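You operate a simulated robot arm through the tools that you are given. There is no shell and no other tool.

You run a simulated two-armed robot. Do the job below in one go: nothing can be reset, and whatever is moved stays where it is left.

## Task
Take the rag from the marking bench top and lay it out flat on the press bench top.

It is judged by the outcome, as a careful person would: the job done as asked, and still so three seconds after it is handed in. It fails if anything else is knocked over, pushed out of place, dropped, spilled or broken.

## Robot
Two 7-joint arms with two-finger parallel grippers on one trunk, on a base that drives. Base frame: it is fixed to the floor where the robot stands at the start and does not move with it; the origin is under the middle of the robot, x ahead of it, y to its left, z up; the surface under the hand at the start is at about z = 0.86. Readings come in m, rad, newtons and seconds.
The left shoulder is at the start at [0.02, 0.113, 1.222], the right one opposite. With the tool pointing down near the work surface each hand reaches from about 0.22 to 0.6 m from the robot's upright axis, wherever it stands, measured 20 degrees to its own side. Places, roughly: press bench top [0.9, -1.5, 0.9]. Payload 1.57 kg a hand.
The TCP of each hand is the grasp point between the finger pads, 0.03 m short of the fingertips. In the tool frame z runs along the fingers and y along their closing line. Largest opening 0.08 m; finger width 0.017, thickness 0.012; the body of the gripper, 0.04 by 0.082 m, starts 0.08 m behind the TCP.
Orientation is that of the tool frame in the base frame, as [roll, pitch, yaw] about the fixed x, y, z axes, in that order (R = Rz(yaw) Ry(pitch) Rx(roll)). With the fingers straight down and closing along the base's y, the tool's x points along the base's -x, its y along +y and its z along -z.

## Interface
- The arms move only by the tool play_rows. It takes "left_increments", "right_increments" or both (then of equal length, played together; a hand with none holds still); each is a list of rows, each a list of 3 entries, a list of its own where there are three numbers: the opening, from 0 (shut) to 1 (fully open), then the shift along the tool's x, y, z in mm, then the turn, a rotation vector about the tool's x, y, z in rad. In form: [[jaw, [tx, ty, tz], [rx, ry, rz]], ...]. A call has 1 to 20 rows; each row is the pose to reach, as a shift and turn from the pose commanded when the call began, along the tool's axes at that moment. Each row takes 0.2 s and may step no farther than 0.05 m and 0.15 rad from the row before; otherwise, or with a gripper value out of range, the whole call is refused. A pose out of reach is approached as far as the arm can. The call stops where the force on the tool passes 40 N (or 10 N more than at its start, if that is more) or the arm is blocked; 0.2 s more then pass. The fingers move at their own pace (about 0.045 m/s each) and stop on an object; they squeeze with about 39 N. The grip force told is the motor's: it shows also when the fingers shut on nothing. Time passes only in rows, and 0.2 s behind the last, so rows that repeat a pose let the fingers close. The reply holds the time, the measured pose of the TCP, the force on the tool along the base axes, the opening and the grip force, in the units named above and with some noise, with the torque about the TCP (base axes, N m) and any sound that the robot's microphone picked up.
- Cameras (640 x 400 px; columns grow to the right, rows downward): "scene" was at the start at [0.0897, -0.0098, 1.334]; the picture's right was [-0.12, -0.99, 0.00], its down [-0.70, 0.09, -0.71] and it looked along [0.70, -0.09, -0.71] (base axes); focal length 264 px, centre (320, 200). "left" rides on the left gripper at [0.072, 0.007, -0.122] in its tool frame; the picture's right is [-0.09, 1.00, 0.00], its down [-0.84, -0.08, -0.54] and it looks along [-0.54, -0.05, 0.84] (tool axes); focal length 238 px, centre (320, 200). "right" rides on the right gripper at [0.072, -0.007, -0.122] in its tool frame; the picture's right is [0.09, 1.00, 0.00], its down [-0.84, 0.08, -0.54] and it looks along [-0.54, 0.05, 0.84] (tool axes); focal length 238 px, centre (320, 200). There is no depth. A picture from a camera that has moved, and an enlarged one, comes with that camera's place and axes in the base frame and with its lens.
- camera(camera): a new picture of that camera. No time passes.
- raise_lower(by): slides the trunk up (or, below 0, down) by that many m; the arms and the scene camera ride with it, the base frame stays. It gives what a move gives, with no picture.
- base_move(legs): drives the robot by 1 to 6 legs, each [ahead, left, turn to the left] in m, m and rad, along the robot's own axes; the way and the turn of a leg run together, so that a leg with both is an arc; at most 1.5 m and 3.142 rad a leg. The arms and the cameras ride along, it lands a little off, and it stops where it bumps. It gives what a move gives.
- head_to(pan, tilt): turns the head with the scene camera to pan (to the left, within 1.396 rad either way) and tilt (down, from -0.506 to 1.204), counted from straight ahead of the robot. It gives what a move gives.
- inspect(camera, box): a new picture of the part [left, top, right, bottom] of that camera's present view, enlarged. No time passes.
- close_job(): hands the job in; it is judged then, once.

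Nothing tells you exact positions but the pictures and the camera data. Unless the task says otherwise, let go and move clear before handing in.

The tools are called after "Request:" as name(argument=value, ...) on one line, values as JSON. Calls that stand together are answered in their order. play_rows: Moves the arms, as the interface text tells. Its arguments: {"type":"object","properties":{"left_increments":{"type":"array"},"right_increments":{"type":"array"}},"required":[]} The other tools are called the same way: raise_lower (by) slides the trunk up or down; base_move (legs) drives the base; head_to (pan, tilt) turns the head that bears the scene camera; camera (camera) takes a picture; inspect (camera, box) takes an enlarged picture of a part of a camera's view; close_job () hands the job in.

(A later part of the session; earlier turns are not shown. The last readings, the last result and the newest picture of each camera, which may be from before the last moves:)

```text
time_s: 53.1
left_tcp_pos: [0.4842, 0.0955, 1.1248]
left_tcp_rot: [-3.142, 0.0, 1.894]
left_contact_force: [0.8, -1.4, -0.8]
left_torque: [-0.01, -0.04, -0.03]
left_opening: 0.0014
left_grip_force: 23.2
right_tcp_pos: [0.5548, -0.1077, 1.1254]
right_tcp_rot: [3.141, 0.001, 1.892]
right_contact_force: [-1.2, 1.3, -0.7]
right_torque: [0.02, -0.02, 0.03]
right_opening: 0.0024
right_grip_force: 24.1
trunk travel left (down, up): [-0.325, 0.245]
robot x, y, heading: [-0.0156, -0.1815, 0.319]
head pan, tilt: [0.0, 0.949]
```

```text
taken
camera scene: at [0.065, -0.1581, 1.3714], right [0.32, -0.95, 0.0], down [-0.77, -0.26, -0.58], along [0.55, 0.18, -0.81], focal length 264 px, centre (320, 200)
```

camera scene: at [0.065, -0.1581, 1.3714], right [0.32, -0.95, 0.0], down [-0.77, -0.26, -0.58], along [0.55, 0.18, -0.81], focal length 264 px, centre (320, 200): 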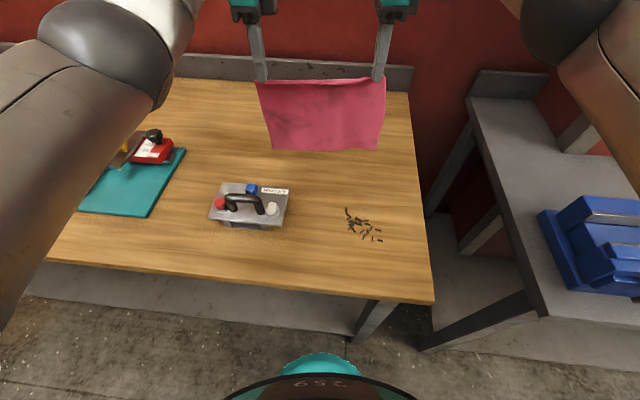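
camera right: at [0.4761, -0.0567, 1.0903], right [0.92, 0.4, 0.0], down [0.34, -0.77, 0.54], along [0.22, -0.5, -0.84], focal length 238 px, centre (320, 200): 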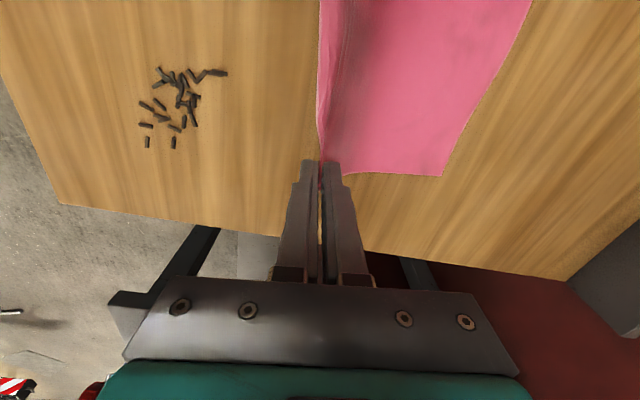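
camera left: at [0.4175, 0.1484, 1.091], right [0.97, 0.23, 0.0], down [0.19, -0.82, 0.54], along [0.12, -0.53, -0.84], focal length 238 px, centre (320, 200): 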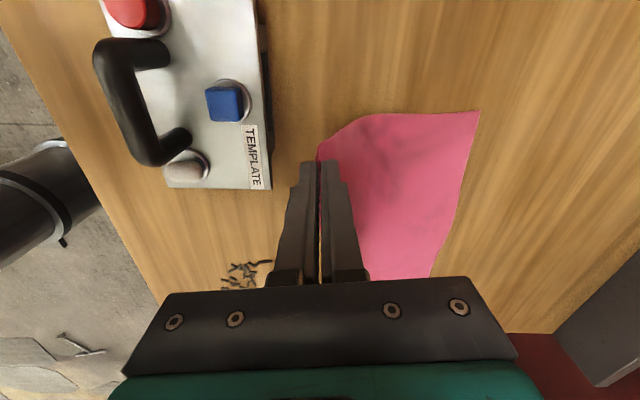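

The rag hangs cleanly between both hands. I'll raise the trunk, back away, and drive to the stand-off point in front of the clear gap on the press bench.

Request:
raise_lower(by=0.23)

Request:
base_move(legs=[[-0.36, 0, -0.093]])

Request:
base_move(legs=[[-0.13, -0.89, 0], [-0.13, -0.85, 0]])

Request:
head_to(pan=0.0, tilt=0.65)

Request:
camera(camera="scene")

```text
time_s: 55.6
left_tcp_pos: [0.485, 0.0945, 1.3543]
left_tcp_rot: [-3.141, 0.001, 1.894]
left_contact_force: [-0.1, -0.8, -0.5]
left_torque: [-0.05, -0.03, 0.02]
left_opening: 0.0017
left_grip_force: 23.3
right_tcp_pos: [0.5545, -0.1079, 1.3551]
right_tcp_rot: [3.141, 0.0, 1.892]
right_contact_force: [-0.5, 1.7, 0.8]
right_torque: [0.06, 0.01, 0.0]
right_opening: 0.0023
right_grip_force: 24.0
trunk travel left (down, up): [-0.555, 0.015]
robot x, y, heading: [-0.0144, -0.1845, 0.315]
head pan, tilt: [0.0, 0.949]
```

```text
time_s: 57.9
left_tcp_pos: [0.165, -0.0506, 1.355]
left_tcp_rot: [3.141, 0.0, 1.796]
left_contact_force: [-0.5, -1.1, 0.5]
left_torque: [-0.02, -0.03, 0.01]
left_opening: 0.0014
left_grip_force: 23.0
right_tcp_pos: [0.2171, -0.2578, 1.3532]
right_tcp_rot: [3.14, 0.001, 1.793]
right_contact_force: [0.7, 0.9, -0.1]
right_torque: [0.02, 0.0, 0.03]
right_opening: 0.0025
right_grip_force: 24.1
trunk travel left (down, up): [-0.555, 0.015]
robot x, y, heading: [-0.3571, -0.2806, 0.229]
head pan, tilt: [0.0, 0.949]
```

```text
time_s: 66.8
left_tcp_pos: [0.2971, -1.8246, 1.3554]
left_tcp_rot: [3.142, 0.0, 1.787]
left_contact_force: [0.6, -0.3, 0.6]
left_torque: [0.02, -0.01, -0.01]
left_opening: 0.0013
left_grip_force: 23.2
right_tcp_pos: [0.3454, -2.0343, 1.3538]
right_tcp_rot: [-3.142, 0.0, 1.786]
right_contact_force: [0.5, 0.7, -0.7]
right_torque: [0.0, 0.02, 0.05]
right_opening: 0.0023
right_grip_force: 24.3
trunk travel left (down, up): [-0.555, 0.015]
robot x, y, heading: [-0.2298, -2.0515, 0.214]
head pan, tilt: [0.0, 0.949]
```

```text
time_s: 67.6
left_tcp_pos: [0.2973, -1.8251, 1.3555]
left_tcp_rot: [-3.14, 0.0, 1.787]
left_contact_force: [0.2, -0.4, -0.6]
left_torque: [-0.04, -0.02, 0.0]
left_opening: 0.0015
left_grip_force: 23.0
right_tcp_pos: [0.3459, -2.0343, 1.3548]
right_tcp_rot: [-3.141, 0.001, 1.786]
right_contact_force: [-0.5, 0.9, -0.7]
right_torque: [0.0, -0.02, 0.0]
right_opening: 0.0025
right_grip_force: 24.2
trunk travel left (down, up): [-0.555, 0.015]
robot x, y, heading: [-0.2263, -2.0512, 0.219]
head pan, tilt: [0.0, 0.649]
```

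```text
taken
camera scene: at [-0.1329, -2.0296, 1.6255], right [0.21, -0.98, 0.0], down [-0.59, -0.13, -0.8], along [0.78, 0.17, -0.61], focal length 264 px, centre (320, 200)
```

scene: 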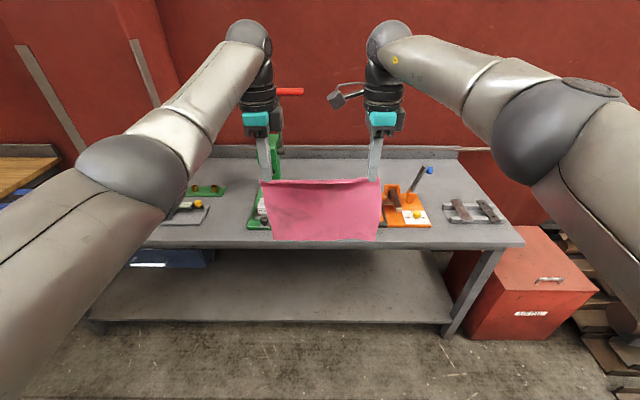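

I'm lined up with the gap: its centre line comes out about 1 cm right of my axis. I'll creep forward partway and use the wrist cameras to check lateral clearance.

Request:
base_move(legs=[[0.25, -0.013, 0.01]])

Request:
camera(camera="right")

Request:
camera(camera="left")

Request:
camera(camera="scene")

```text
time_s: 69.5
left_tcp_pos: [0.5413, -1.7783, 1.354]
left_tcp_rot: [3.141, -0.001, 1.801]
left_contact_force: [0.0, -0.5, 0.9]
left_torque: [-0.03, -0.04, 0.03]
left_opening: 0.0015
left_grip_force: 23.6
right_tcp_pos: [0.5911, -1.9853, 1.3544]
right_tcp_rot: [3.141, -0.001, 1.8]
right_contact_force: [-0.1, 1.5, 0.5]
right_torque: [0.03, -0.01, 0.03]
right_opening: 0.0023
right_grip_force: 24.3
trunk travel left (down, up): [-0.555, 0.015]
robot x, y, heading: [0.0205, -2.0089, 0.228]
head pan, tilt: [0.0, 0.649]
```

```text
taken
camera right: at [0.5699, -1.9163, 1.4758], right [0.95, 0.31, 0.0], down [0.26, -0.8, 0.54], along [0.17, -0.51, -0.84], focal length 238 px, centre (320, 200)
```

right: 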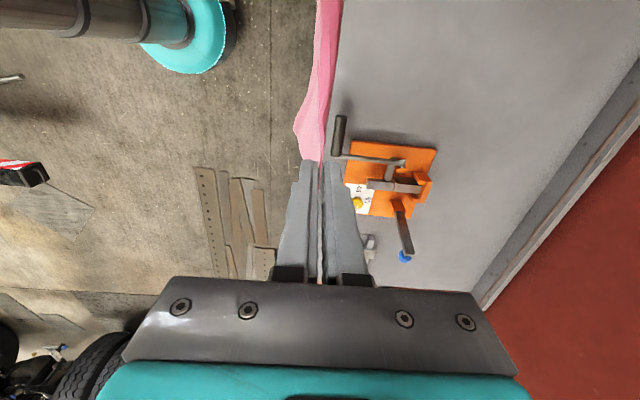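

```text
taken
camera left: at [0.5307, -1.7061, 1.4777], right [0.99, 0.14, 0.0], down [0.11, -0.83, 0.54], along [0.07, -0.54, -0.84], focal length 238 px, centre (320, 200)
```

left: 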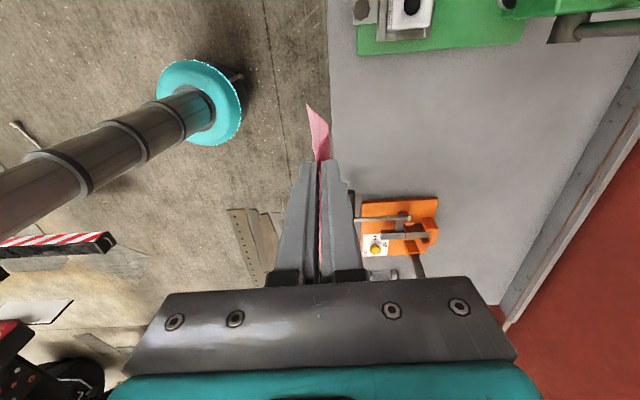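

```text
taken
camera scene: at [0.1141, -1.9859, 1.6255], right [0.23, -0.97, 0.0], down [-0.59, -0.14, -0.8], along [0.78, 0.18, -0.6], focal length 264 px, centre (320, 200)
```

scene: 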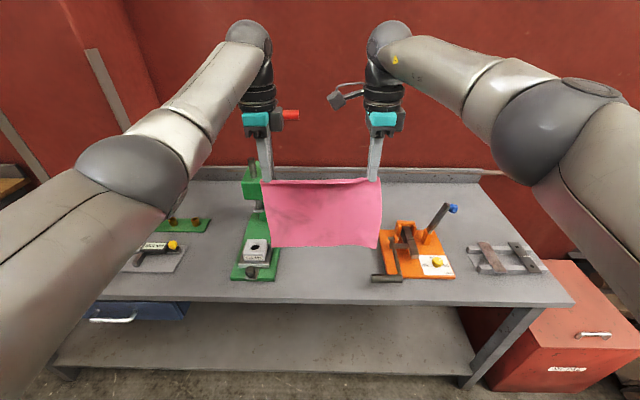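

Rag and gap are nearly centred (rag about ±0.127 m, gap about −0.150 to +0.160). I want the bench edge and height more exactly before lowering.

Request:
inspect(camera="scene", box=[230, 230, 430, 310])

Request:
inspect(camera="right", box=[290, 0, 490, 270])

```text
3.20 times, centred on (330, 270) of scene
camera zoom: at [0.1141, -1.9859, 1.6255], right [0.23, -0.97, 0.0], down [-0.59, -0.14, -0.8], along [0.78, 0.18, -0.6], focal length 846 px, centre (288, -24)
```

zoom: 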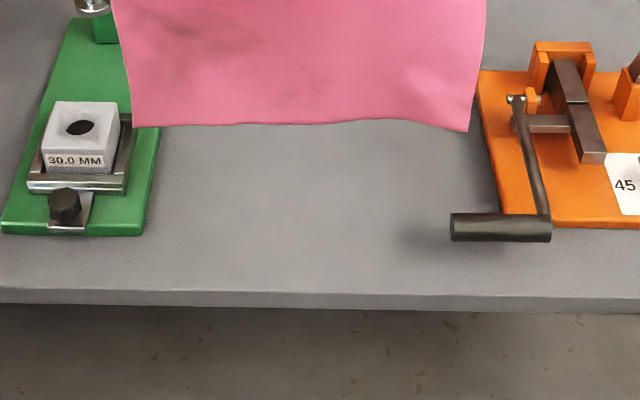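

```text
1.48 times, centred on (390, 135) of right
camera zoom: at [0.5699, -1.9163, 1.4758], right [0.95, 0.31, 0.0], down [0.26, -0.8, 0.54], along [0.17, -0.51, -0.84], focal length 353 px, centre (216, 296)
```

zoom: 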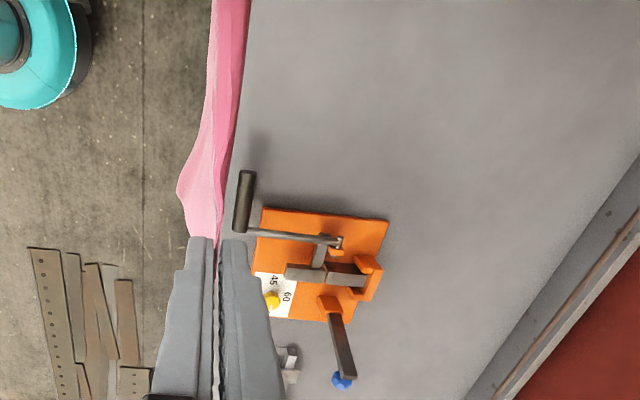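

The view shows the bench turned about 0.02 rad from my heading and the gap centred within a few millimetres. I'll drive in the last 0.245 m, correcting that.

Request:
base_move(legs=[[0.245, 0.003, -0.02]])

Request:
head_to(pan=0.0, tilt=0.85)

Request:
camera(camera="scene")

Request:
camera(camera="right")

Request:
camera(camera="left")

```text
time_s: 71.2
left_tcp_pos: [0.7781, -1.7327, 1.3563]
left_tcp_rot: [3.141, -0.001, 1.778]
left_contact_force: [0.6, -0.6, 0.1]
left_torque: [-0.05, -0.02, 0.01]
left_opening: 0.0015
left_grip_force: 23.2
right_tcp_pos: [0.8266, -1.9418, 1.3552]
right_tcp_rot: [3.139, 0.001, 1.778]
right_contact_force: [0.4, 0.6, -0.1]
right_torque: [0.01, 0.02, 0.0]
right_opening: 0.0022
right_grip_force: 24.1
trunk travel left (down, up): [-0.555, 0.015]
robot x, y, heading: [0.2513, -1.9538, 0.203]
head pan, tilt: [0.0, 0.649]
```

```text
time_s: 72.0
left_tcp_pos: [0.7791, -1.7334, 1.3561]
left_tcp_rot: [-3.14, 0.0, 1.779]
left_contact_force: [-0.7, -1.0, -0.1]
left_torque: [-0.02, 0.0, -0.01]
left_opening: 0.0014
left_grip_force: 22.7
right_tcp_pos: [0.826, -1.942, 1.3544]
right_tcp_rot: [3.141, 0.001, 1.777]
right_contact_force: [0.5, 1.7, -0.1]
right_torque: [0.06, 0.01, 0.03]
right_opening: 0.0026
right_grip_force: 24.0
trunk travel left (down, up): [-0.555, 0.015]
robot x, y, heading: [0.2546, -1.9523, 0.204]
head pan, tilt: [0.0, 0.85]
```

```text
taken
camera scene: at [0.3392, -1.9352, 1.609], right [0.2, -0.98, 0.0], down [-0.73, -0.15, -0.66], along [0.65, 0.14, -0.75], focal length 264 px, centre (320, 200)
```

scene: 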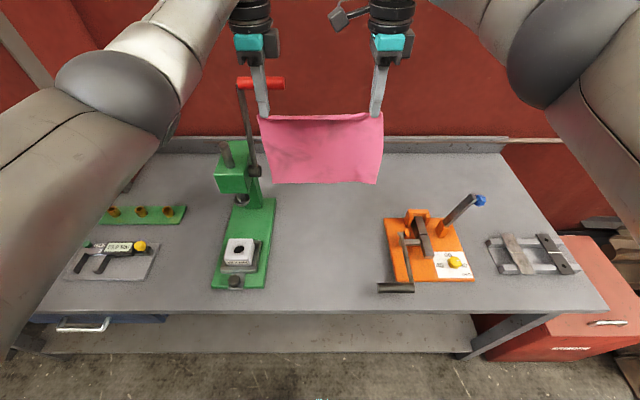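

```text
taken
camera right: at [0.8047, -1.8732, 1.4762], right [0.96, 0.29, 0.0], down [0.25, -0.8, 0.54], along [0.16, -0.52, -0.84], focal length 238 px, centre (320, 200)
```

right: 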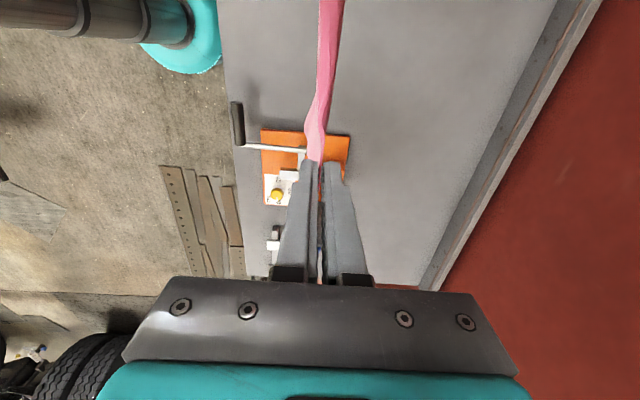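

```text
taken
camera left: at [0.77, -1.6625, 1.4781], right [0.99, 0.11, 0.0], down [0.1, -0.83, 0.54], along [0.06, -0.54, -0.84], focal length 238 px, centre (320, 200)
```

left: 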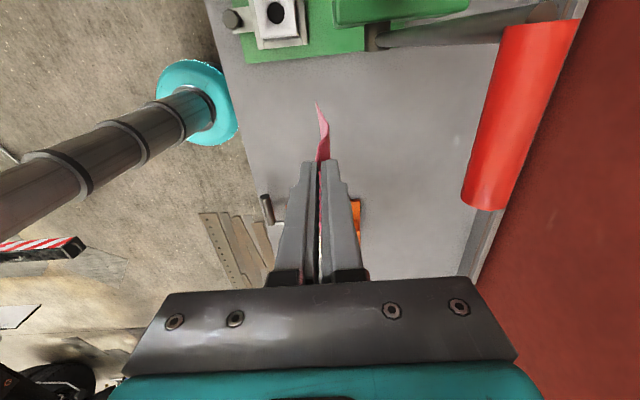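

Everything is in view: the rag hangs above the clear patch, with the press lever about 10 cm ahead of the left hand. I'll ease both hands back 15 mm for clearance, then lower the trunk until the rag's bottom is just above the bench.

Request:
play_rows(left_increments=[[0, [0, -7, 0], [0, 0, 0]], [0, [0, -15, 0], [0, 0, 0]], [0, [0, -15, 0], [0, 0, 0]]], right_increments=[[0, [0, -7, 0], [0, 0, 0]], [0, [0, -15, 0], [0, 0, 0]], [0, [0, -15, 0], [0, 0, 0]]])

Request:
raise_lower(by=-0.2)

Request:
camera(camera="scene")

Request:
camera(camera="left")

Request:
camera(camera="right")

```text
time_s: 72.8
left_tcp_pos: [0.766, -1.7372, 1.3567]
left_tcp_rot: [3.141, 0.0, 1.778]
left_contact_force: [0.5, -1.5, -0.5]
left_torque: [-0.02, 0.0, 0.0]
left_opening: 0.0013
left_grip_force: 23.5
right_tcp_pos: [0.811, -1.9446, 1.3554]
right_tcp_rot: [-3.14, -0.002, 1.777]
right_contact_force: [-0.5, 0.3, -0.2]
right_torque: [0.04, 0.03, 0.03]
right_opening: 0.0022
right_grip_force: 23.8
trunk travel left (down, up): [-0.555, 0.015]
robot x, y, heading: [0.255, -1.9545, 0.205]
head pan, tilt: [0.0, 0.85]
```

```text
time_s: 74.9
left_tcp_pos: [0.7642, -1.7366, 1.1552]
left_tcp_rot: [-3.141, 0.0, 1.778]
left_contact_force: [0.0, 0.0, 0.1]
left_torque: [-0.02, 0.01, -0.01]
left_opening: 0.0016
left_grip_force: 23.6
right_tcp_pos: [0.8106, -1.945, 1.1555]
right_tcp_rot: [3.141, -0.001, 1.777]
right_contact_force: [0.5, 0.5, -0.1]
right_torque: [0.02, 0.01, -0.01]
right_opening: 0.0025
right_grip_force: 23.8
trunk travel left (down, up): [-0.355, 0.215]
robot x, y, heading: [0.2557, -1.9551, 0.204]
head pan, tilt: [0.0, 0.85]
```

```text
taken
camera scene: at [0.3393, -1.9352, 1.409], right [0.2, -0.98, 0.0], down [-0.74, -0.15, -0.66], along [0.65, 0.14, -0.75], focal length 264 px, centre (320, 200)
```

scene: 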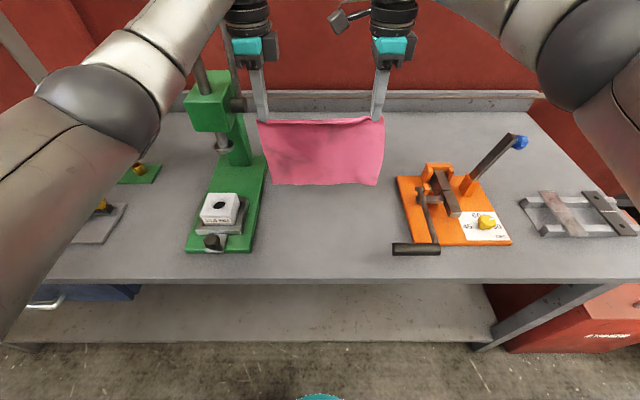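

```text
taken
camera left: at [0.756, -1.6654, 1.278], right [0.99, 0.11, 0.0], down [0.1, -0.83, 0.54], along [0.06, -0.54, -0.84], focal length 238 px, centre (320, 200)
```

left: 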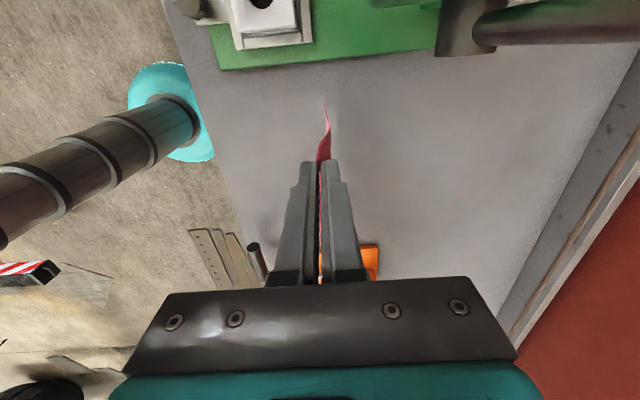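

```text
taken
camera right: at [0.7903, -1.876, 1.2767], right [0.96, 0.29, 0.0], down [0.25, -0.8, 0.54], along [0.16, -0.52, -0.84], focal length 238 px, centre (320, 200)
```

right: 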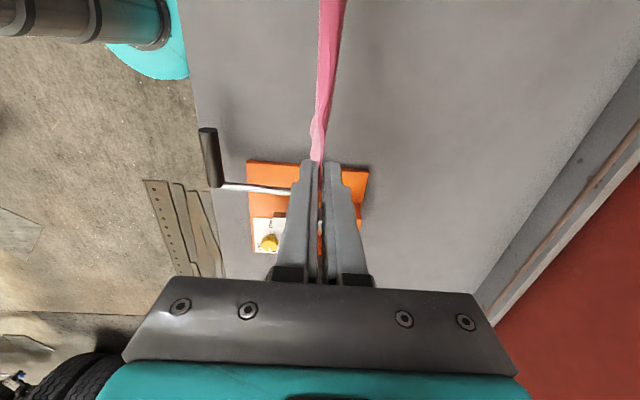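

The rag's bottom edge is about 6 cm above the bench (top ≈ 0.877), lying between press and clamp as intended. I'll ease forward again 16 mm and lower until it just about touches.

Request:
play_rows(left_increments=[[0, [0, 8, 10], [0, 0, 0]], [0, [0, 16, 20], [0, 0, 0]], [0, [0, 16, 30], [0, 0, 0]], [0, [0, 16, 40], [0, 0, 0]], [0, [0, 16, 50], [0, 0, 0]], [0, [0, 16, 50], [0, 0, 0]], [0, [0, 16, 50], [0, 0, 0]]], right_increments=[[0, [0, 8, 10], [0, 0, 0]], [0, [0, 16, 20], [0, 0, 0]], [0, [0, 16, 30], [0, 0, 0]], [0, [0, 16, 40], [0, 0, 0]], [0, [0, 16, 50], [0, 0, 0]], [0, [0, 16, 50], [0, 0, 0]], [0, [0, 16, 50], [0, 0, 0]]])

Request:
camera(camera="scene")

Request:
camera(camera="left")

Request:
camera(camera="right")

```text
time_s: 76.5
left_tcp_pos: [0.7791, -1.7315, 1.106]
left_tcp_rot: [-3.141, 0.0, 1.778]
left_contact_force: [0.0, -1.3, -0.4]
left_torque: [-0.02, 0.03, 0.01]
left_opening: 0.0013
left_grip_force: 22.8
right_tcp_pos: [0.8256, -1.9412, 1.1033]
right_tcp_rot: [-3.141, 0.0, 1.776]
right_contact_force: [-0.4, 1.1, 0.3]
right_torque: [0.03, -0.01, 0.03]
right_opening: 0.0025
right_grip_force: 23.9
trunk travel left (down, up): [-0.355, 0.215]
robot x, y, heading: [0.2528, -1.9515, 0.203]
head pan, tilt: [0.0, 0.85]
```

```text
taken
camera scene: at [0.3394, -1.9352, 1.4089], right [0.2, -0.98, 0.0], down [-0.74, -0.15, -0.66], along [0.65, 0.14, -0.75], focal length 264 px, centre (320, 200)
```

scene: 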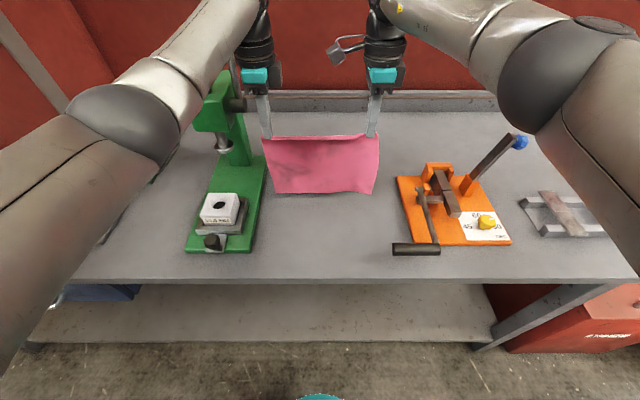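

```text
taken
camera left: at [0.7705, -1.6612, 1.2282], right [0.99, 0.11, 0.0], down [0.1, -0.83, 0.54], along [0.06, -0.54, -0.84], focal length 238 px, centre (320, 200)
```

left: 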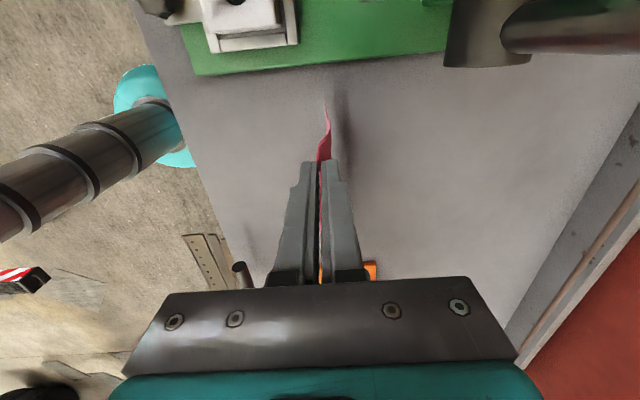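

```text
taken
camera right: at [0.8057, -1.8717, 1.2265], right [0.96, 0.29, 0.0], down [0.25, -0.8, 0.54], along [0.16, -0.52, -0.84], focal length 238 px, centre (320, 200)
```

right: 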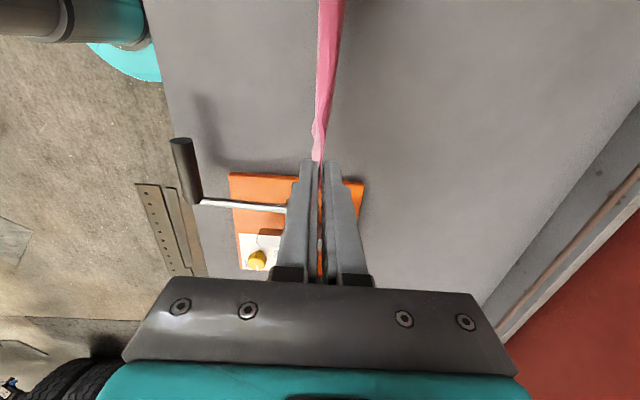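

The bottom edge is about to touch. I'll now lay it by drawing the hands back toward me in an arc while lowering, checking midway.

Request:
play_rows(left_increments=[[0, [0, -6, 10], [0, 0, 0]], [0, [0, -11.4, 12.5], [0, 0, 0]], [0, [0, -22.8, 15.5], [0, 0, 0]], [0, [0, -34.2, 19], [0, 0, 0]], [0, [0, -47.5, 23.8], [0, 0, 0]], [0, [0, -60.8, 29.4], [0, 0, 0]], [0, [0, -74.1, 35.9], [0, 0, 0]], [0, [0, -87.4, 43.2], [0, 0, 0]]], right_increments=[[0, [0, -6, 10], [0, 0, 0]], [0, [0, -11.4, 12.5], [0, 0, 0]], [0, [0, -22.8, 15.5], [0, 0, 0]], [0, [0, -34.2, 19], [0, 0, 0]], [0, [0, -47.5, 23.8], [0, 0, 0]], [0, [0, -60.8, 29.4], [0, 0, 0]], [0, [0, -74.1, 35.9], [0, 0, 0]], [0, [0, -87.4, 43.2], [0, 0, 0]]])

Request:
camera(camera="scene")

Request:
camera(camera="left")

Request:
camera(camera="right")

```text
time_s: 78.3
left_tcp_pos: [0.6936, -1.7507, 1.0637]
left_tcp_rot: [3.141, 0.001, 1.778]
left_contact_force: [-0.1, -0.3, 0.1]
left_torque: [-0.02, -0.03, 0.0]
left_opening: 0.0016
left_grip_force: 23.1
right_tcp_pos: [0.7421, -1.9584, 1.0632]
right_tcp_rot: [-3.14, -0.001, 1.778]
right_contact_force: [0.2, 1.8, -0.3]
right_torque: [0.03, -0.01, 0.02]
right_opening: 0.0021
right_grip_force: 23.7
trunk travel left (down, up): [-0.355, 0.215]
robot x, y, heading: [0.2525, -1.9497, 0.209]
head pan, tilt: [0.0, 0.85]
```

```text
taken
camera scene: at [0.3391, -1.9352, 1.4089], right [0.2, -0.98, 0.0], down [-0.74, -0.15, -0.66], along [0.65, 0.14, -0.75], focal length 264 px, centre (320, 200)
```

scene: 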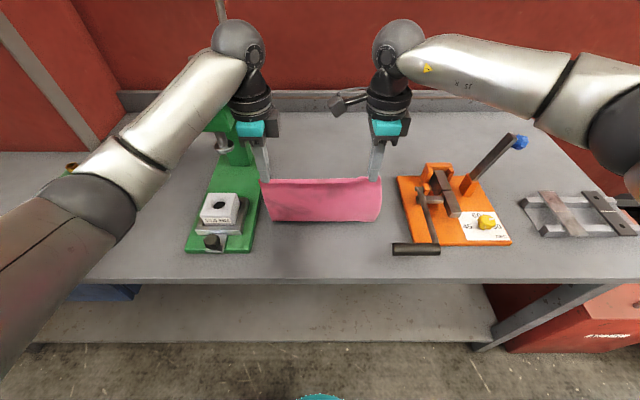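

```text
taken
camera left: at [0.6849, -1.6796, 1.1858], right [0.99, 0.11, 0.0], down [0.1, -0.83, 0.54], along [0.06, -0.54, -0.84], focal length 238 px, centre (320, 200)
```

left: 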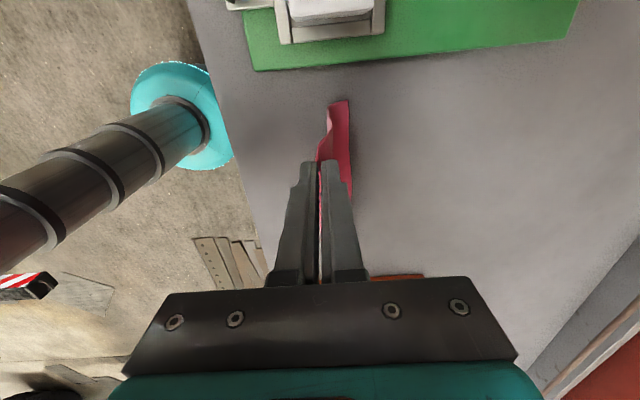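

```text
taken
camera right: at [0.7208, -1.8897, 1.1838], right [0.96, 0.29, 0.0], down [0.25, -0.8, 0.54], along [0.16, -0.52, -0.84], focal length 238 px, centre (320, 200)
```

right: 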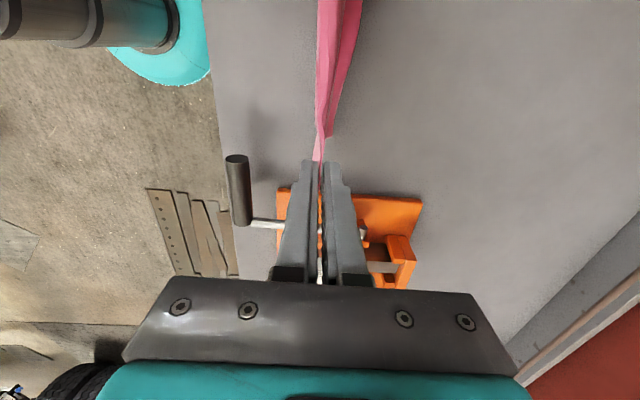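

The bench is slippery: the bottom edge trailed only about 3 cm instead of staying put. I'll lift clear, go forward again, let it settle, and lower on a steeper one-to-one diagonal.

Request:
play_rows(left_increments=[[0, [0, 0, -15], [0, 0, 0]], [0, [0, 0, -30], [0, 0, 0]], [0, [0, 0, -45], [0, 0, 0]], [0, [0, 5, -60], [0, 0, 0]], [0, [0, 17, -62], [0, 0, 0]], [0, [0, 30, -62], [0, 0, 0]], [0, [0, 43, -62], [0, 0, 0]], [0, [0, 56, -62], [0, 0, 0]], [0, [0, 69, -62], [0, 0, 0]], [0, [0, 80, -62], [0, 0, 0]], [0, [0, 90, -62], [0, 0, 0]], [0, [0, 97, -62], [0, 0, 0]], [0, [0, 97, -62], [0, 0, 0]], [0, [0, 97, -62], [0, 0, 0]], [0, [0, 97, -62], [0, 0, 0]], [0, [0, 97, -62], [0, 0, 0]], [0, [0, 97, -62], [0, 0, 0]], [0, [0, 97, -62], [0, 0, 0]]], right_increments=[[0, [0, 0, -15], [0, 0, 0]], [0, [0, 0, -30], [0, 0, 0]], [0, [0, 0, -45], [0, 0, 0]], [0, [0, 5, -60], [0, 0, 0]], [0, [0, 17, -62], [0, 0, 0]], [0, [0, 30, -62], [0, 0, 0]], [0, [0, 43, -62], [0, 0, 0]], [0, [0, 56, -62], [0, 0, 0]], [0, [0, 69, -62], [0, 0, 0]], [0, [0, 80, -62], [0, 0, 0]], [0, [0, 90, -62], [0, 0, 0]], [0, [0, 97, -62], [0, 0, 0]], [0, [0, 97, -62], [0, 0, 0]], [0, [0, 97, -62], [0, 0, 0]], [0, [0, 97, -62], [0, 0, 0]], [0, [0, 97, -62], [0, 0, 0]], [0, [0, 97, -62], [0, 0, 0]], [0, [0, 97, -62], [0, 0, 0]]])

Request:
camera(camera="scene")

Request:
camera(camera="left")

```text
time_s: 82.1
left_tcp_pos: [0.7889, -1.7298, 1.1261]
left_tcp_rot: [-3.14, 0.0, 1.778]
left_contact_force: [-0.3, -1.2, -0.5]
left_torque: [-0.04, 0.04, 0.0]
left_opening: 0.0012
left_grip_force: 23.1
right_tcp_pos: [0.8361, -1.9399, 1.1233]
right_tcp_rot: [3.142, -0.001, 1.776]
right_contact_force: [-0.8, 0.8, 0.1]
right_torque: [0.06, 0.03, 0.02]
right_opening: 0.0023
right_grip_force: 23.6
trunk travel left (down, up): [-0.355, 0.215]
robot x, y, heading: [0.2551, -1.952, 0.207]
head pan, tilt: [0.0, 0.85]
```

```text
taken
camera scene: at [0.3394, -1.9352, 1.4089], right [0.2, -0.98, 0.0], down [-0.74, -0.15, -0.66], along [0.65, 0.14, -0.75], focal length 264 px, centre (320, 200)
```

scene: 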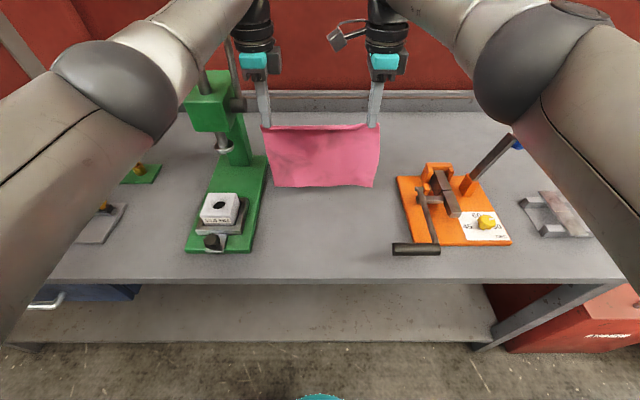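

```text
taken
camera left: at [0.7801, -1.6595, 1.2479], right [0.99, 0.11, 0.0], down [0.1, -0.83, 0.54], along [0.06, -0.54, -0.84], focal length 238 px, centre (320, 200)
```

left: 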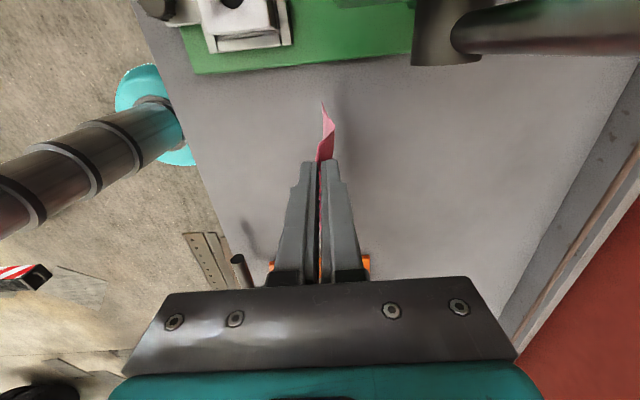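

Request:
play_rows(left_increments=[[0, [0, -4, 15], [0, 0, 0]], [0, [0, -14, 28], [0, 0, 0]], [0, [0, -26, 38], [0, 0, 0]], [0, [0, -38, 50], [0, 0, 0]], [0, [0, -48, 62], [0, 0, 0]], [0, [0, -58, 74], [0, 0, 0]], [0, [0, -68, 86], [0, 0, 0]]], right_increments=[[0, [0, -4, 15], [0, 0, 0]], [0, [0, -14, 28], [0, 0, 0]], [0, [0, -26, 38], [0, 0, 0]], [0, [0, -38, 50], [0, 0, 0]], [0, [0, -48, 62], [0, 0, 0]], [0, [0, -58, 74], [0, 0, 0]], [0, [0, -68, 86], [0, 0, 0]]])

Request:
camera(camera="scene")

Request:
camera(camera="left")

Request:
camera(camera="right")

```text
time_s: 83.7
left_tcp_pos: [0.721, -1.7446, 1.0382]
left_tcp_rot: [3.141, -0.001, 1.778]
left_contact_force: [0.0, -0.6, -0.3]
left_torque: [-0.01, -0.02, -0.01]
left_opening: 0.0016
left_grip_force: 23.4
right_tcp_pos: [0.767, -1.9531, 1.0368]
right_tcp_rot: [-3.141, -0.001, 1.778]
right_contact_force: [1.1, 0.8, 0.5]
right_torque: [0.0, -0.03, -0.01]
right_opening: 0.0025
right_grip_force: 24.0
trunk travel left (down, up): [-0.355, 0.215]
robot x, y, heading: [0.2521, -1.9562, 0.208]
head pan, tilt: [0.0, 0.85]
```

```text
taken
camera scene: at [0.3392, -1.9351, 1.4089], right [0.2, -0.98, 0.0], down [-0.74, -0.15, -0.66], along [0.65, 0.14, -0.75], focal length 264 px, centre (320, 200)
```

scene: 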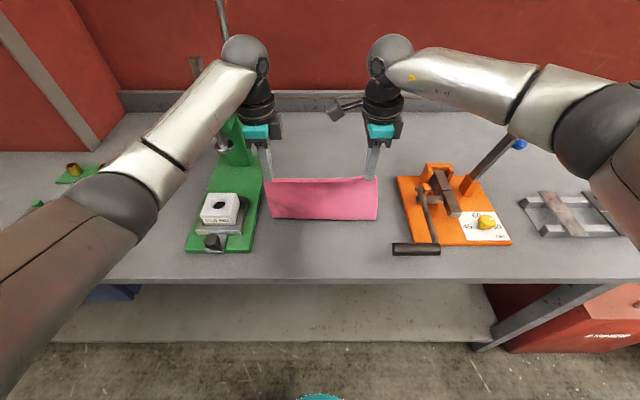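

```text
taken
camera left: at [0.713, -1.6724, 1.1602], right [0.99, 0.11, 0.0], down [0.1, -0.83, 0.54], along [0.06, -0.54, -0.84], focal length 238 px, centre (320, 200)
```

left: 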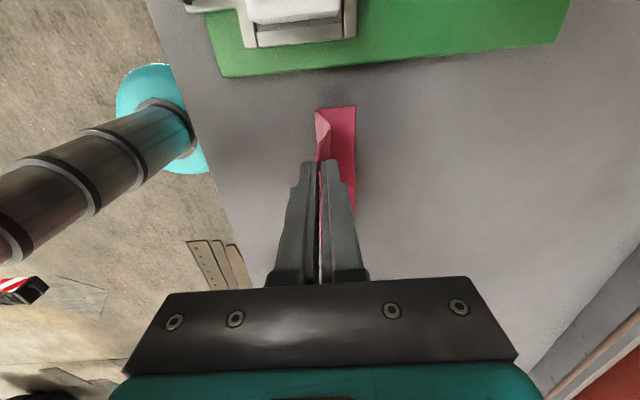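

```text
taken
camera right: at [0.7469, -1.8831, 1.1591], right [0.96, 0.29, 0.0], down [0.25, -0.8, 0.54], along [0.16, -0.52, -0.84], focal length 238 px, centre (320, 200)
```

right: 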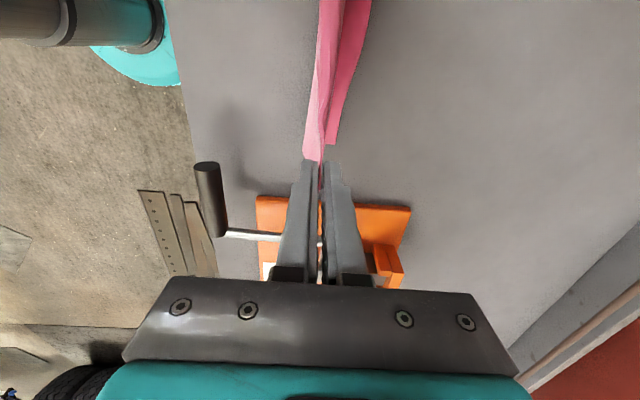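

The far edge is now staying near where it landed (about 4 cm ahead of the hands, bending the right way). Continuing the diagonal down.

Request:
play_rows(left_increments=[[0, [0, -11, 14], [0, 0, 0]], [0, [0, -23, 28], [0, 0, 0]], [0, [0, -36, 41], [0, 0, 0]], [0, [0, -49, 54], [0, 0, 0]], [0, [0, -63, 66], [0, 0, 0]], [0, [0, -77, 78], [0, 0, 0]], [0, [0, -91, 89], [0, 0, 0]], [0, [0, -105, 98], [0, 0, 0]], [0, [0, -118, 105], [0, 0, 0]], [0, [0, -126, 110], [0, 0, 0]]], right_increments=[[0, [0, -11, 14], [0, 0, 0]], [0, [0, -23, 28], [0, 0, 0]], [0, [0, -36, 41], [0, 0, 0]], [0, [0, -49, 54], [0, 0, 0]], [0, [0, -63, 66], [0, 0, 0]], [0, [0, -77, 78], [0, 0, 0]], [0, [0, -91, 89], [0, 0, 0]], [0, [0, -105, 98], [0, 0, 0]], [0, [0, -118, 105], [0, 0, 0]], [0, [0, -126, 110], [0, 0, 0]]])

Request:
camera(camera="scene")

Request:
camera(camera="left")

Request:
camera(camera="right")

```text
time_s: 85.9
left_tcp_pos: [0.6002, -1.7704, 0.9267]
left_tcp_rot: [3.14, -0.002, 1.778]
left_contact_force: [-1.0, -0.3, 0.3]
left_torque: [-0.05, -0.04, 0.04]
left_opening: 0.0011
left_grip_force: 23.2
right_tcp_pos: [0.6455, -1.9794, 0.9276]
right_tcp_rot: [-3.141, 0.001, 1.777]
right_contact_force: [0.5, 0.7, 0.7]
right_torque: [0.0, 0.03, 0.03]
right_opening: 0.0025
right_grip_force: 23.4
trunk travel left (down, up): [-0.355, 0.215]
robot x, y, heading: [0.2559, -1.9514, 0.202]
head pan, tilt: [0.0, 0.85]
```

```text
taken
camera scene: at [0.3393, -1.9353, 1.4089], right [0.2, -0.98, 0.0], down [-0.74, -0.15, -0.66], along [0.65, 0.14, -0.75], focal length 264 px, centre (320, 200)
```

scene: 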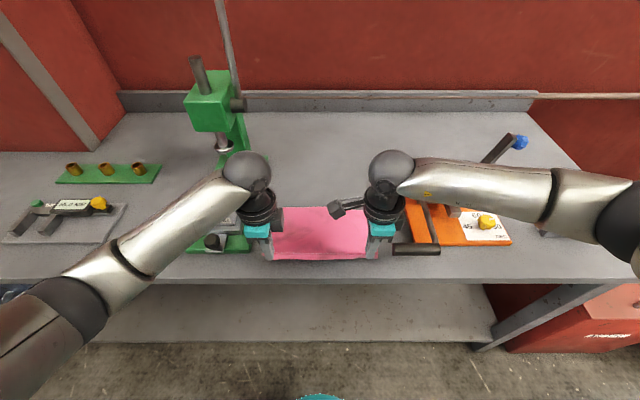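

```text
taken
camera left: at [0.5909, -1.7003, 1.0499], right [0.99, 0.11, 0.0], down [0.1, -0.83, 0.54], along [0.06, -0.54, -0.84], focal length 238 px, centre (320, 200)
```

left: 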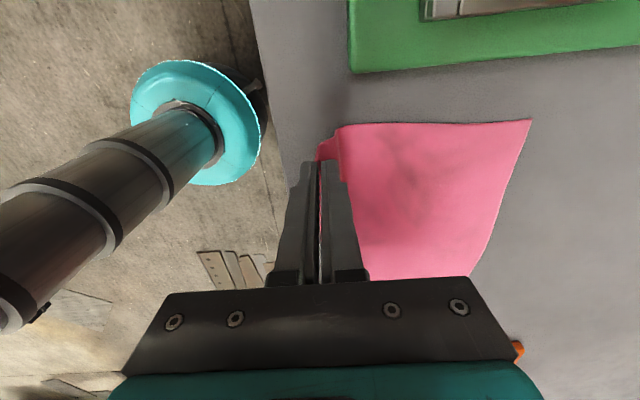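

```text
taken
camera right: at [0.6255, -1.911, 1.0488], right [0.96, 0.29, 0.0], down [0.25, -0.8, 0.54], along [0.16, -0.52, -0.84], focal length 238 px, centre (320, 200)
```

right: 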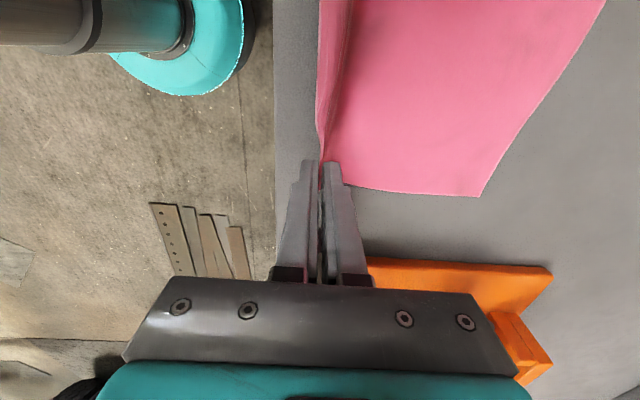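

The rag is lying flat in the gap with only the pinched near edge still raised about 2 cm. I'll lower the last bit with a slight pull to take out slack.

Request:
play_rows(left_increments=[[0, [0, -3, 5], [0, 0, 0]], [0, [0, -6, 9], [0, 0, 0]], [0, [0, -9, 13], [0, 0, 0]], [0, [0, -10, 16], [0, 0, 0]], [0, [0, -10, 16], [0, 0, 0]]], right_increments=[[0, [0, -3, 5], [0, 0, 0]], [0, [0, -6, 9], [0, 0, 0]], [0, [0, -9, 13], [0, 0, 0]], [0, [0, -10, 16], [0, 0, 0]], [0, [0, -10, 16], [0, 0, 0]]])

Request:
camera(camera="left")

Request:
camera(camera="right")

Request:
inspect(camera="scene", box=[200, 170, 460, 300])

```text
time_s: 87.1
left_tcp_pos: [0.5918, -1.7724, 0.9107]
left_tcp_rot: [-3.141, 0.0, 1.779]
left_contact_force: [0.6, -0.6, 0.6]
left_torque: [-0.03, 0.01, 0.01]
left_opening: 0.0013
left_grip_force: 23.5
right_tcp_pos: [0.6354, -1.9821, 0.9103]
right_tcp_rot: [3.142, -0.001, 1.778]
right_contact_force: [-0.4, 0.8, 0.3]
right_torque: [0.02, -0.02, 0.04]
right_opening: 0.0025
right_grip_force: 23.3
trunk travel left (down, up): [-0.355, 0.215]
robot x, y, heading: [0.2552, -1.9545, 0.209]
head pan, tilt: [0.0, 0.85]
```

```text
taken
camera left: at [0.5817, -1.7017, 1.0334], right [0.99, 0.11, 0.0], down [0.1, -0.84, 0.54], along [0.06, -0.54, -0.84], focal length 238 px, centre (320, 200)
```

left: 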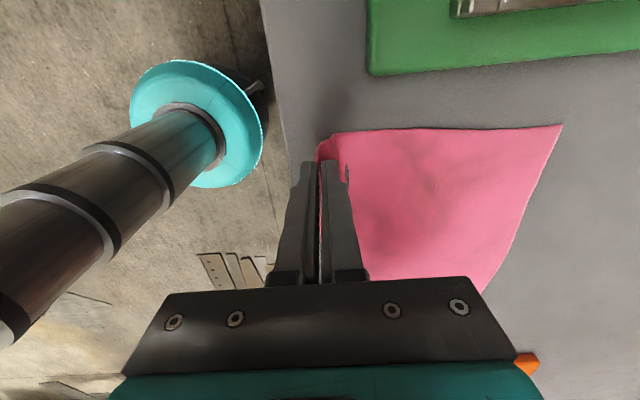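

```text
taken
camera right: at [0.6155, -1.9128, 1.0327], right [0.96, 0.29, 0.0], down [0.25, -0.8, 0.54], along [0.16, -0.52, -0.84], focal length 238 px, centre (320, 200)
```

right: 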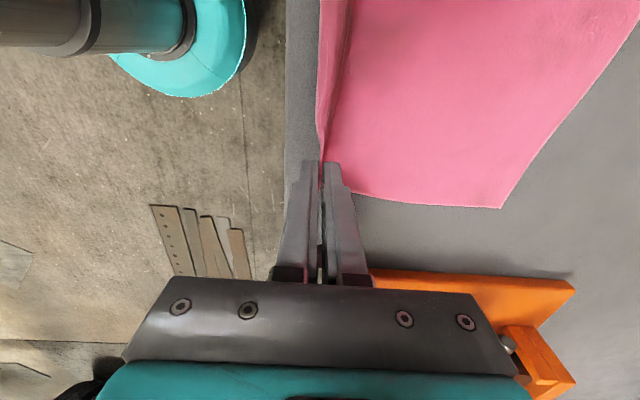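

```text
2.46 times, centred on (330, 235) of scene
camera zoom: at [0.3394, -1.9352, 1.4089], right [0.2, -0.98, 0.0], down [-0.74, -0.15, -0.66], along [0.65, 0.14, -0.75], focal length 651 px, centre (295, 114)
```

zoom: 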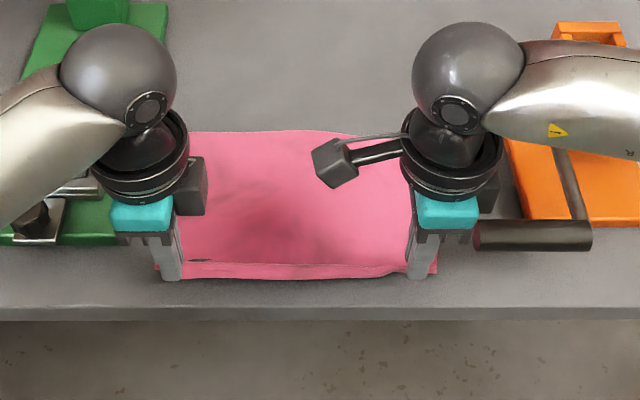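

Request:
play_rows(left_increments=[[0, [0, 0, 2], [0, 0, 0]], [0, [0, 0, 3.5], [0, 0, 0]], [0, [0, 0, 3.5], [0, 0, 0]]], right_increments=[[0, [0, 0, 2], [0, 0, 0]], [0, [0, 0, 3.5], [0, 0, 0]], [0, [0, 0, 3.5], [0, 0, 0]]])

```text
time_s: 87.9
left_tcp_pos: [0.5894, -1.7725, 0.9075]
left_tcp_rot: [-3.141, 0.001, 1.779]
left_contact_force: [0.1, -0.4, -0.8]
left_torque: [-0.05, -0.02, 0.05]
left_opening: 0.0016
left_grip_force: 23.0
right_tcp_pos: [0.638, -1.9817, 0.9088]
right_tcp_rot: [3.14, -0.001, 1.778]
right_contact_force: [-0.2, 0.0, -0.3]
right_torque: [0.0, 0.01, 0.01]
right_opening: 0.0027
right_grip_force: 23.8
trunk travel left (down, up): [-0.355, 0.215]
robot x, y, heading: [0.2537, -1.9497, 0.203]
head pan, tilt: [0.0, 0.85]
```

Request:
play_rows(left_increments=[[0, [0, 0, 2], [0, 0, 0]], [0, [0, 0, 4], [0, 0, 0]], [0, [0, 0, 4], [0, 0, 0]]], right_increments=[[0, [0, 0, 2], [0, 0, 0]], [0, [0, 0, 4], [0, 0, 0]], [0, [0, 0, 4], [0, 0, 0]]])

```text
time_s: 88.7
left_tcp_pos: [0.5898, -1.7728, 0.904]
left_tcp_rot: [3.141, -0.001, 1.779]
left_contact_force: [0.7, 0.5, -0.3]
left_torque: [-0.03, 0.02, 0.03]
left_opening: 0.0013
left_grip_force: 23.8
right_tcp_pos: [0.6372, -1.9807, 0.9042]
right_tcp_rot: [-3.141, -0.003, 1.777]
right_contact_force: [-0.5, 0.6, 0.4]
right_torque: [-0.01, 0.0, -0.01]
right_opening: 0.0028
right_grip_force: 23.7
trunk travel left (down, up): [-0.355, 0.215]
robot x, y, heading: [0.2568, -1.9519, 0.205]
head pan, tilt: [0.0, 0.85]
```

Request:
play_rows(left_increments=[[0, [0, 0, 2], [0, 0, 0]], [0, [0, 0, 4], [0, 0, 0]], [0, [0, 0, 5], [0, 0, 0]], [0, [0, 0, 5], [0, 0, 0]]], right_increments=[[0, [0, 0, 2], [0, 0, 0]], [0, [0, 0, 4], [0, 0, 0]], [0, [0, 0, 5], [0, 0, 0]], [0, [0, 0, 5], [0, 0, 0]]])

```text
time_s: 89.7
left_tcp_pos: [0.5897, -1.7731, 0.9003]
left_tcp_rot: [3.141, 0.0, 1.779]
left_contact_force: [0.5, -0.7, -0.8]
left_torque: [-0.04, -0.02, 0.02]
left_opening: 0.0013
left_grip_force: 23.2
right_tcp_pos: [0.6359, -1.9831, 0.9001]
right_tcp_rot: [-3.141, -0.002, 1.778]
right_contact_force: [-0.1, -0.6, 4.3]
right_torque: [0.04, 0.03, -0.02]
right_opening: 0.0023
right_grip_force: 23.6
trunk travel left (down, up): [-0.355, 0.215]
robot x, y, heading: [0.2544, -1.9537, 0.21]
head pan, tilt: [0.0, 0.85]
```

The right tips just touched (bench ≈ 0.870). I'll ease up a hair and open both grippers.

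Request:
play_rows(left_increments=[[0, [0, 0, -1], [0, 0, 0]], [0.1, [0, 0, -1], [0, 0, 0]], [0.2, [0, 0, -1], [0, 0, 0]], [0.3, [0, 0, -1], [0, 0, 0]], [0.4, [0, 0, -1], [0, 0, 0]], [0.4, [0, 0, -1], [0, 0, 0]]], right_increments=[[0, [0, 0, -2], [0, 0, 0]], [0.1, [0, 0, -2], [0, 0, 0]], [0.2, [0, 0, -2], [0, 0, 0]], [0.3, [0, 0, -2], [0, 0, 0]], [0.4, [0, 0, -2], [0, 0, 0]], [0.4, [0, 0, -2], [0, 0, 0]]])

Request:
camera(camera="left")

Request:
camera(camera="right")

Request:
inspect(camera="scene", box=[200, 170, 460, 300])

```text
time_s: 91.1
left_tcp_pos: [0.5889, -1.7734, 0.9011]
left_tcp_rot: [-3.14, 0.0, 1.778]
left_contact_force: [-0.1, 0.5, -0.2]
left_torque: [0.03, 0.03, 0.01]
left_opening: 0.0319
left_grip_force: 0.0
right_tcp_pos: [0.6368, -1.9807, 0.9029]
right_tcp_rot: [3.141, 0.001, 1.777]
right_contact_force: [-0.2, -0.1, 0.4]
right_torque: [-0.02, -0.02, 0.03]
right_opening: 0.032
right_grip_force: 0.1
trunk travel left (down, up): [-0.355, 0.215]
robot x, y, heading: [0.257, -1.9537, 0.21]
head pan, tilt: [0.0, 0.85]
```

```text
taken
camera left: at [0.5813, -1.7024, 1.0235], right [0.99, 0.11, 0.0], down [0.1, -0.83, 0.54], along [0.06, -0.54, -0.84], focal length 238 px, centre (320, 200)
```

left: 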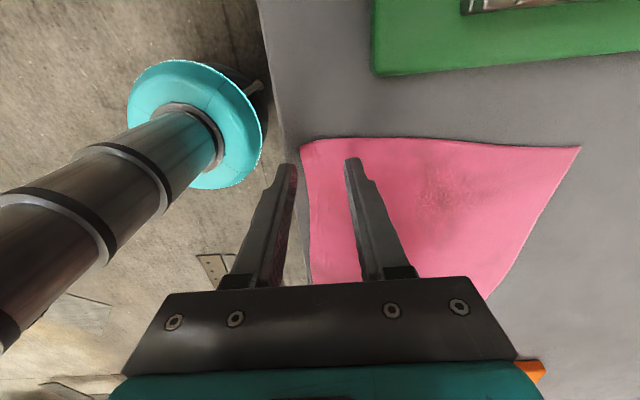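

```text
taken
camera right: at [0.6156, -1.9117, 1.0233], right [0.96, 0.29, 0.0], down [0.25, -0.8, 0.54], along [0.16, -0.52, -0.84], focal length 238 px, centre (320, 200)
```

right: 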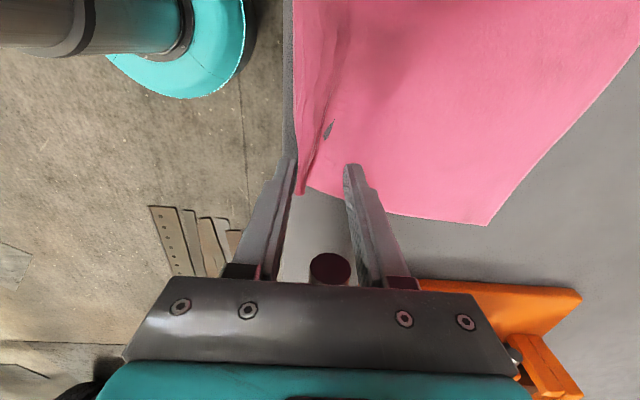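

```text
2.46 times, centred on (330, 235) of scene
camera zoom: at [0.3394, -1.9352, 1.4089], right [0.2, -0.98, 0.0], down [-0.74, -0.15, -0.66], along [0.65, 0.14, -0.75], focal length 651 px, centre (295, 114)
```

zoom: 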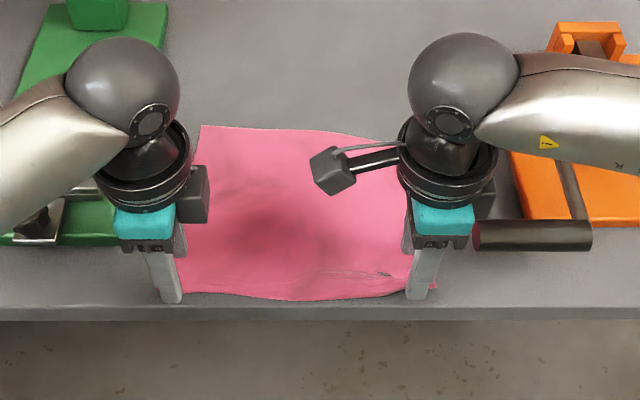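

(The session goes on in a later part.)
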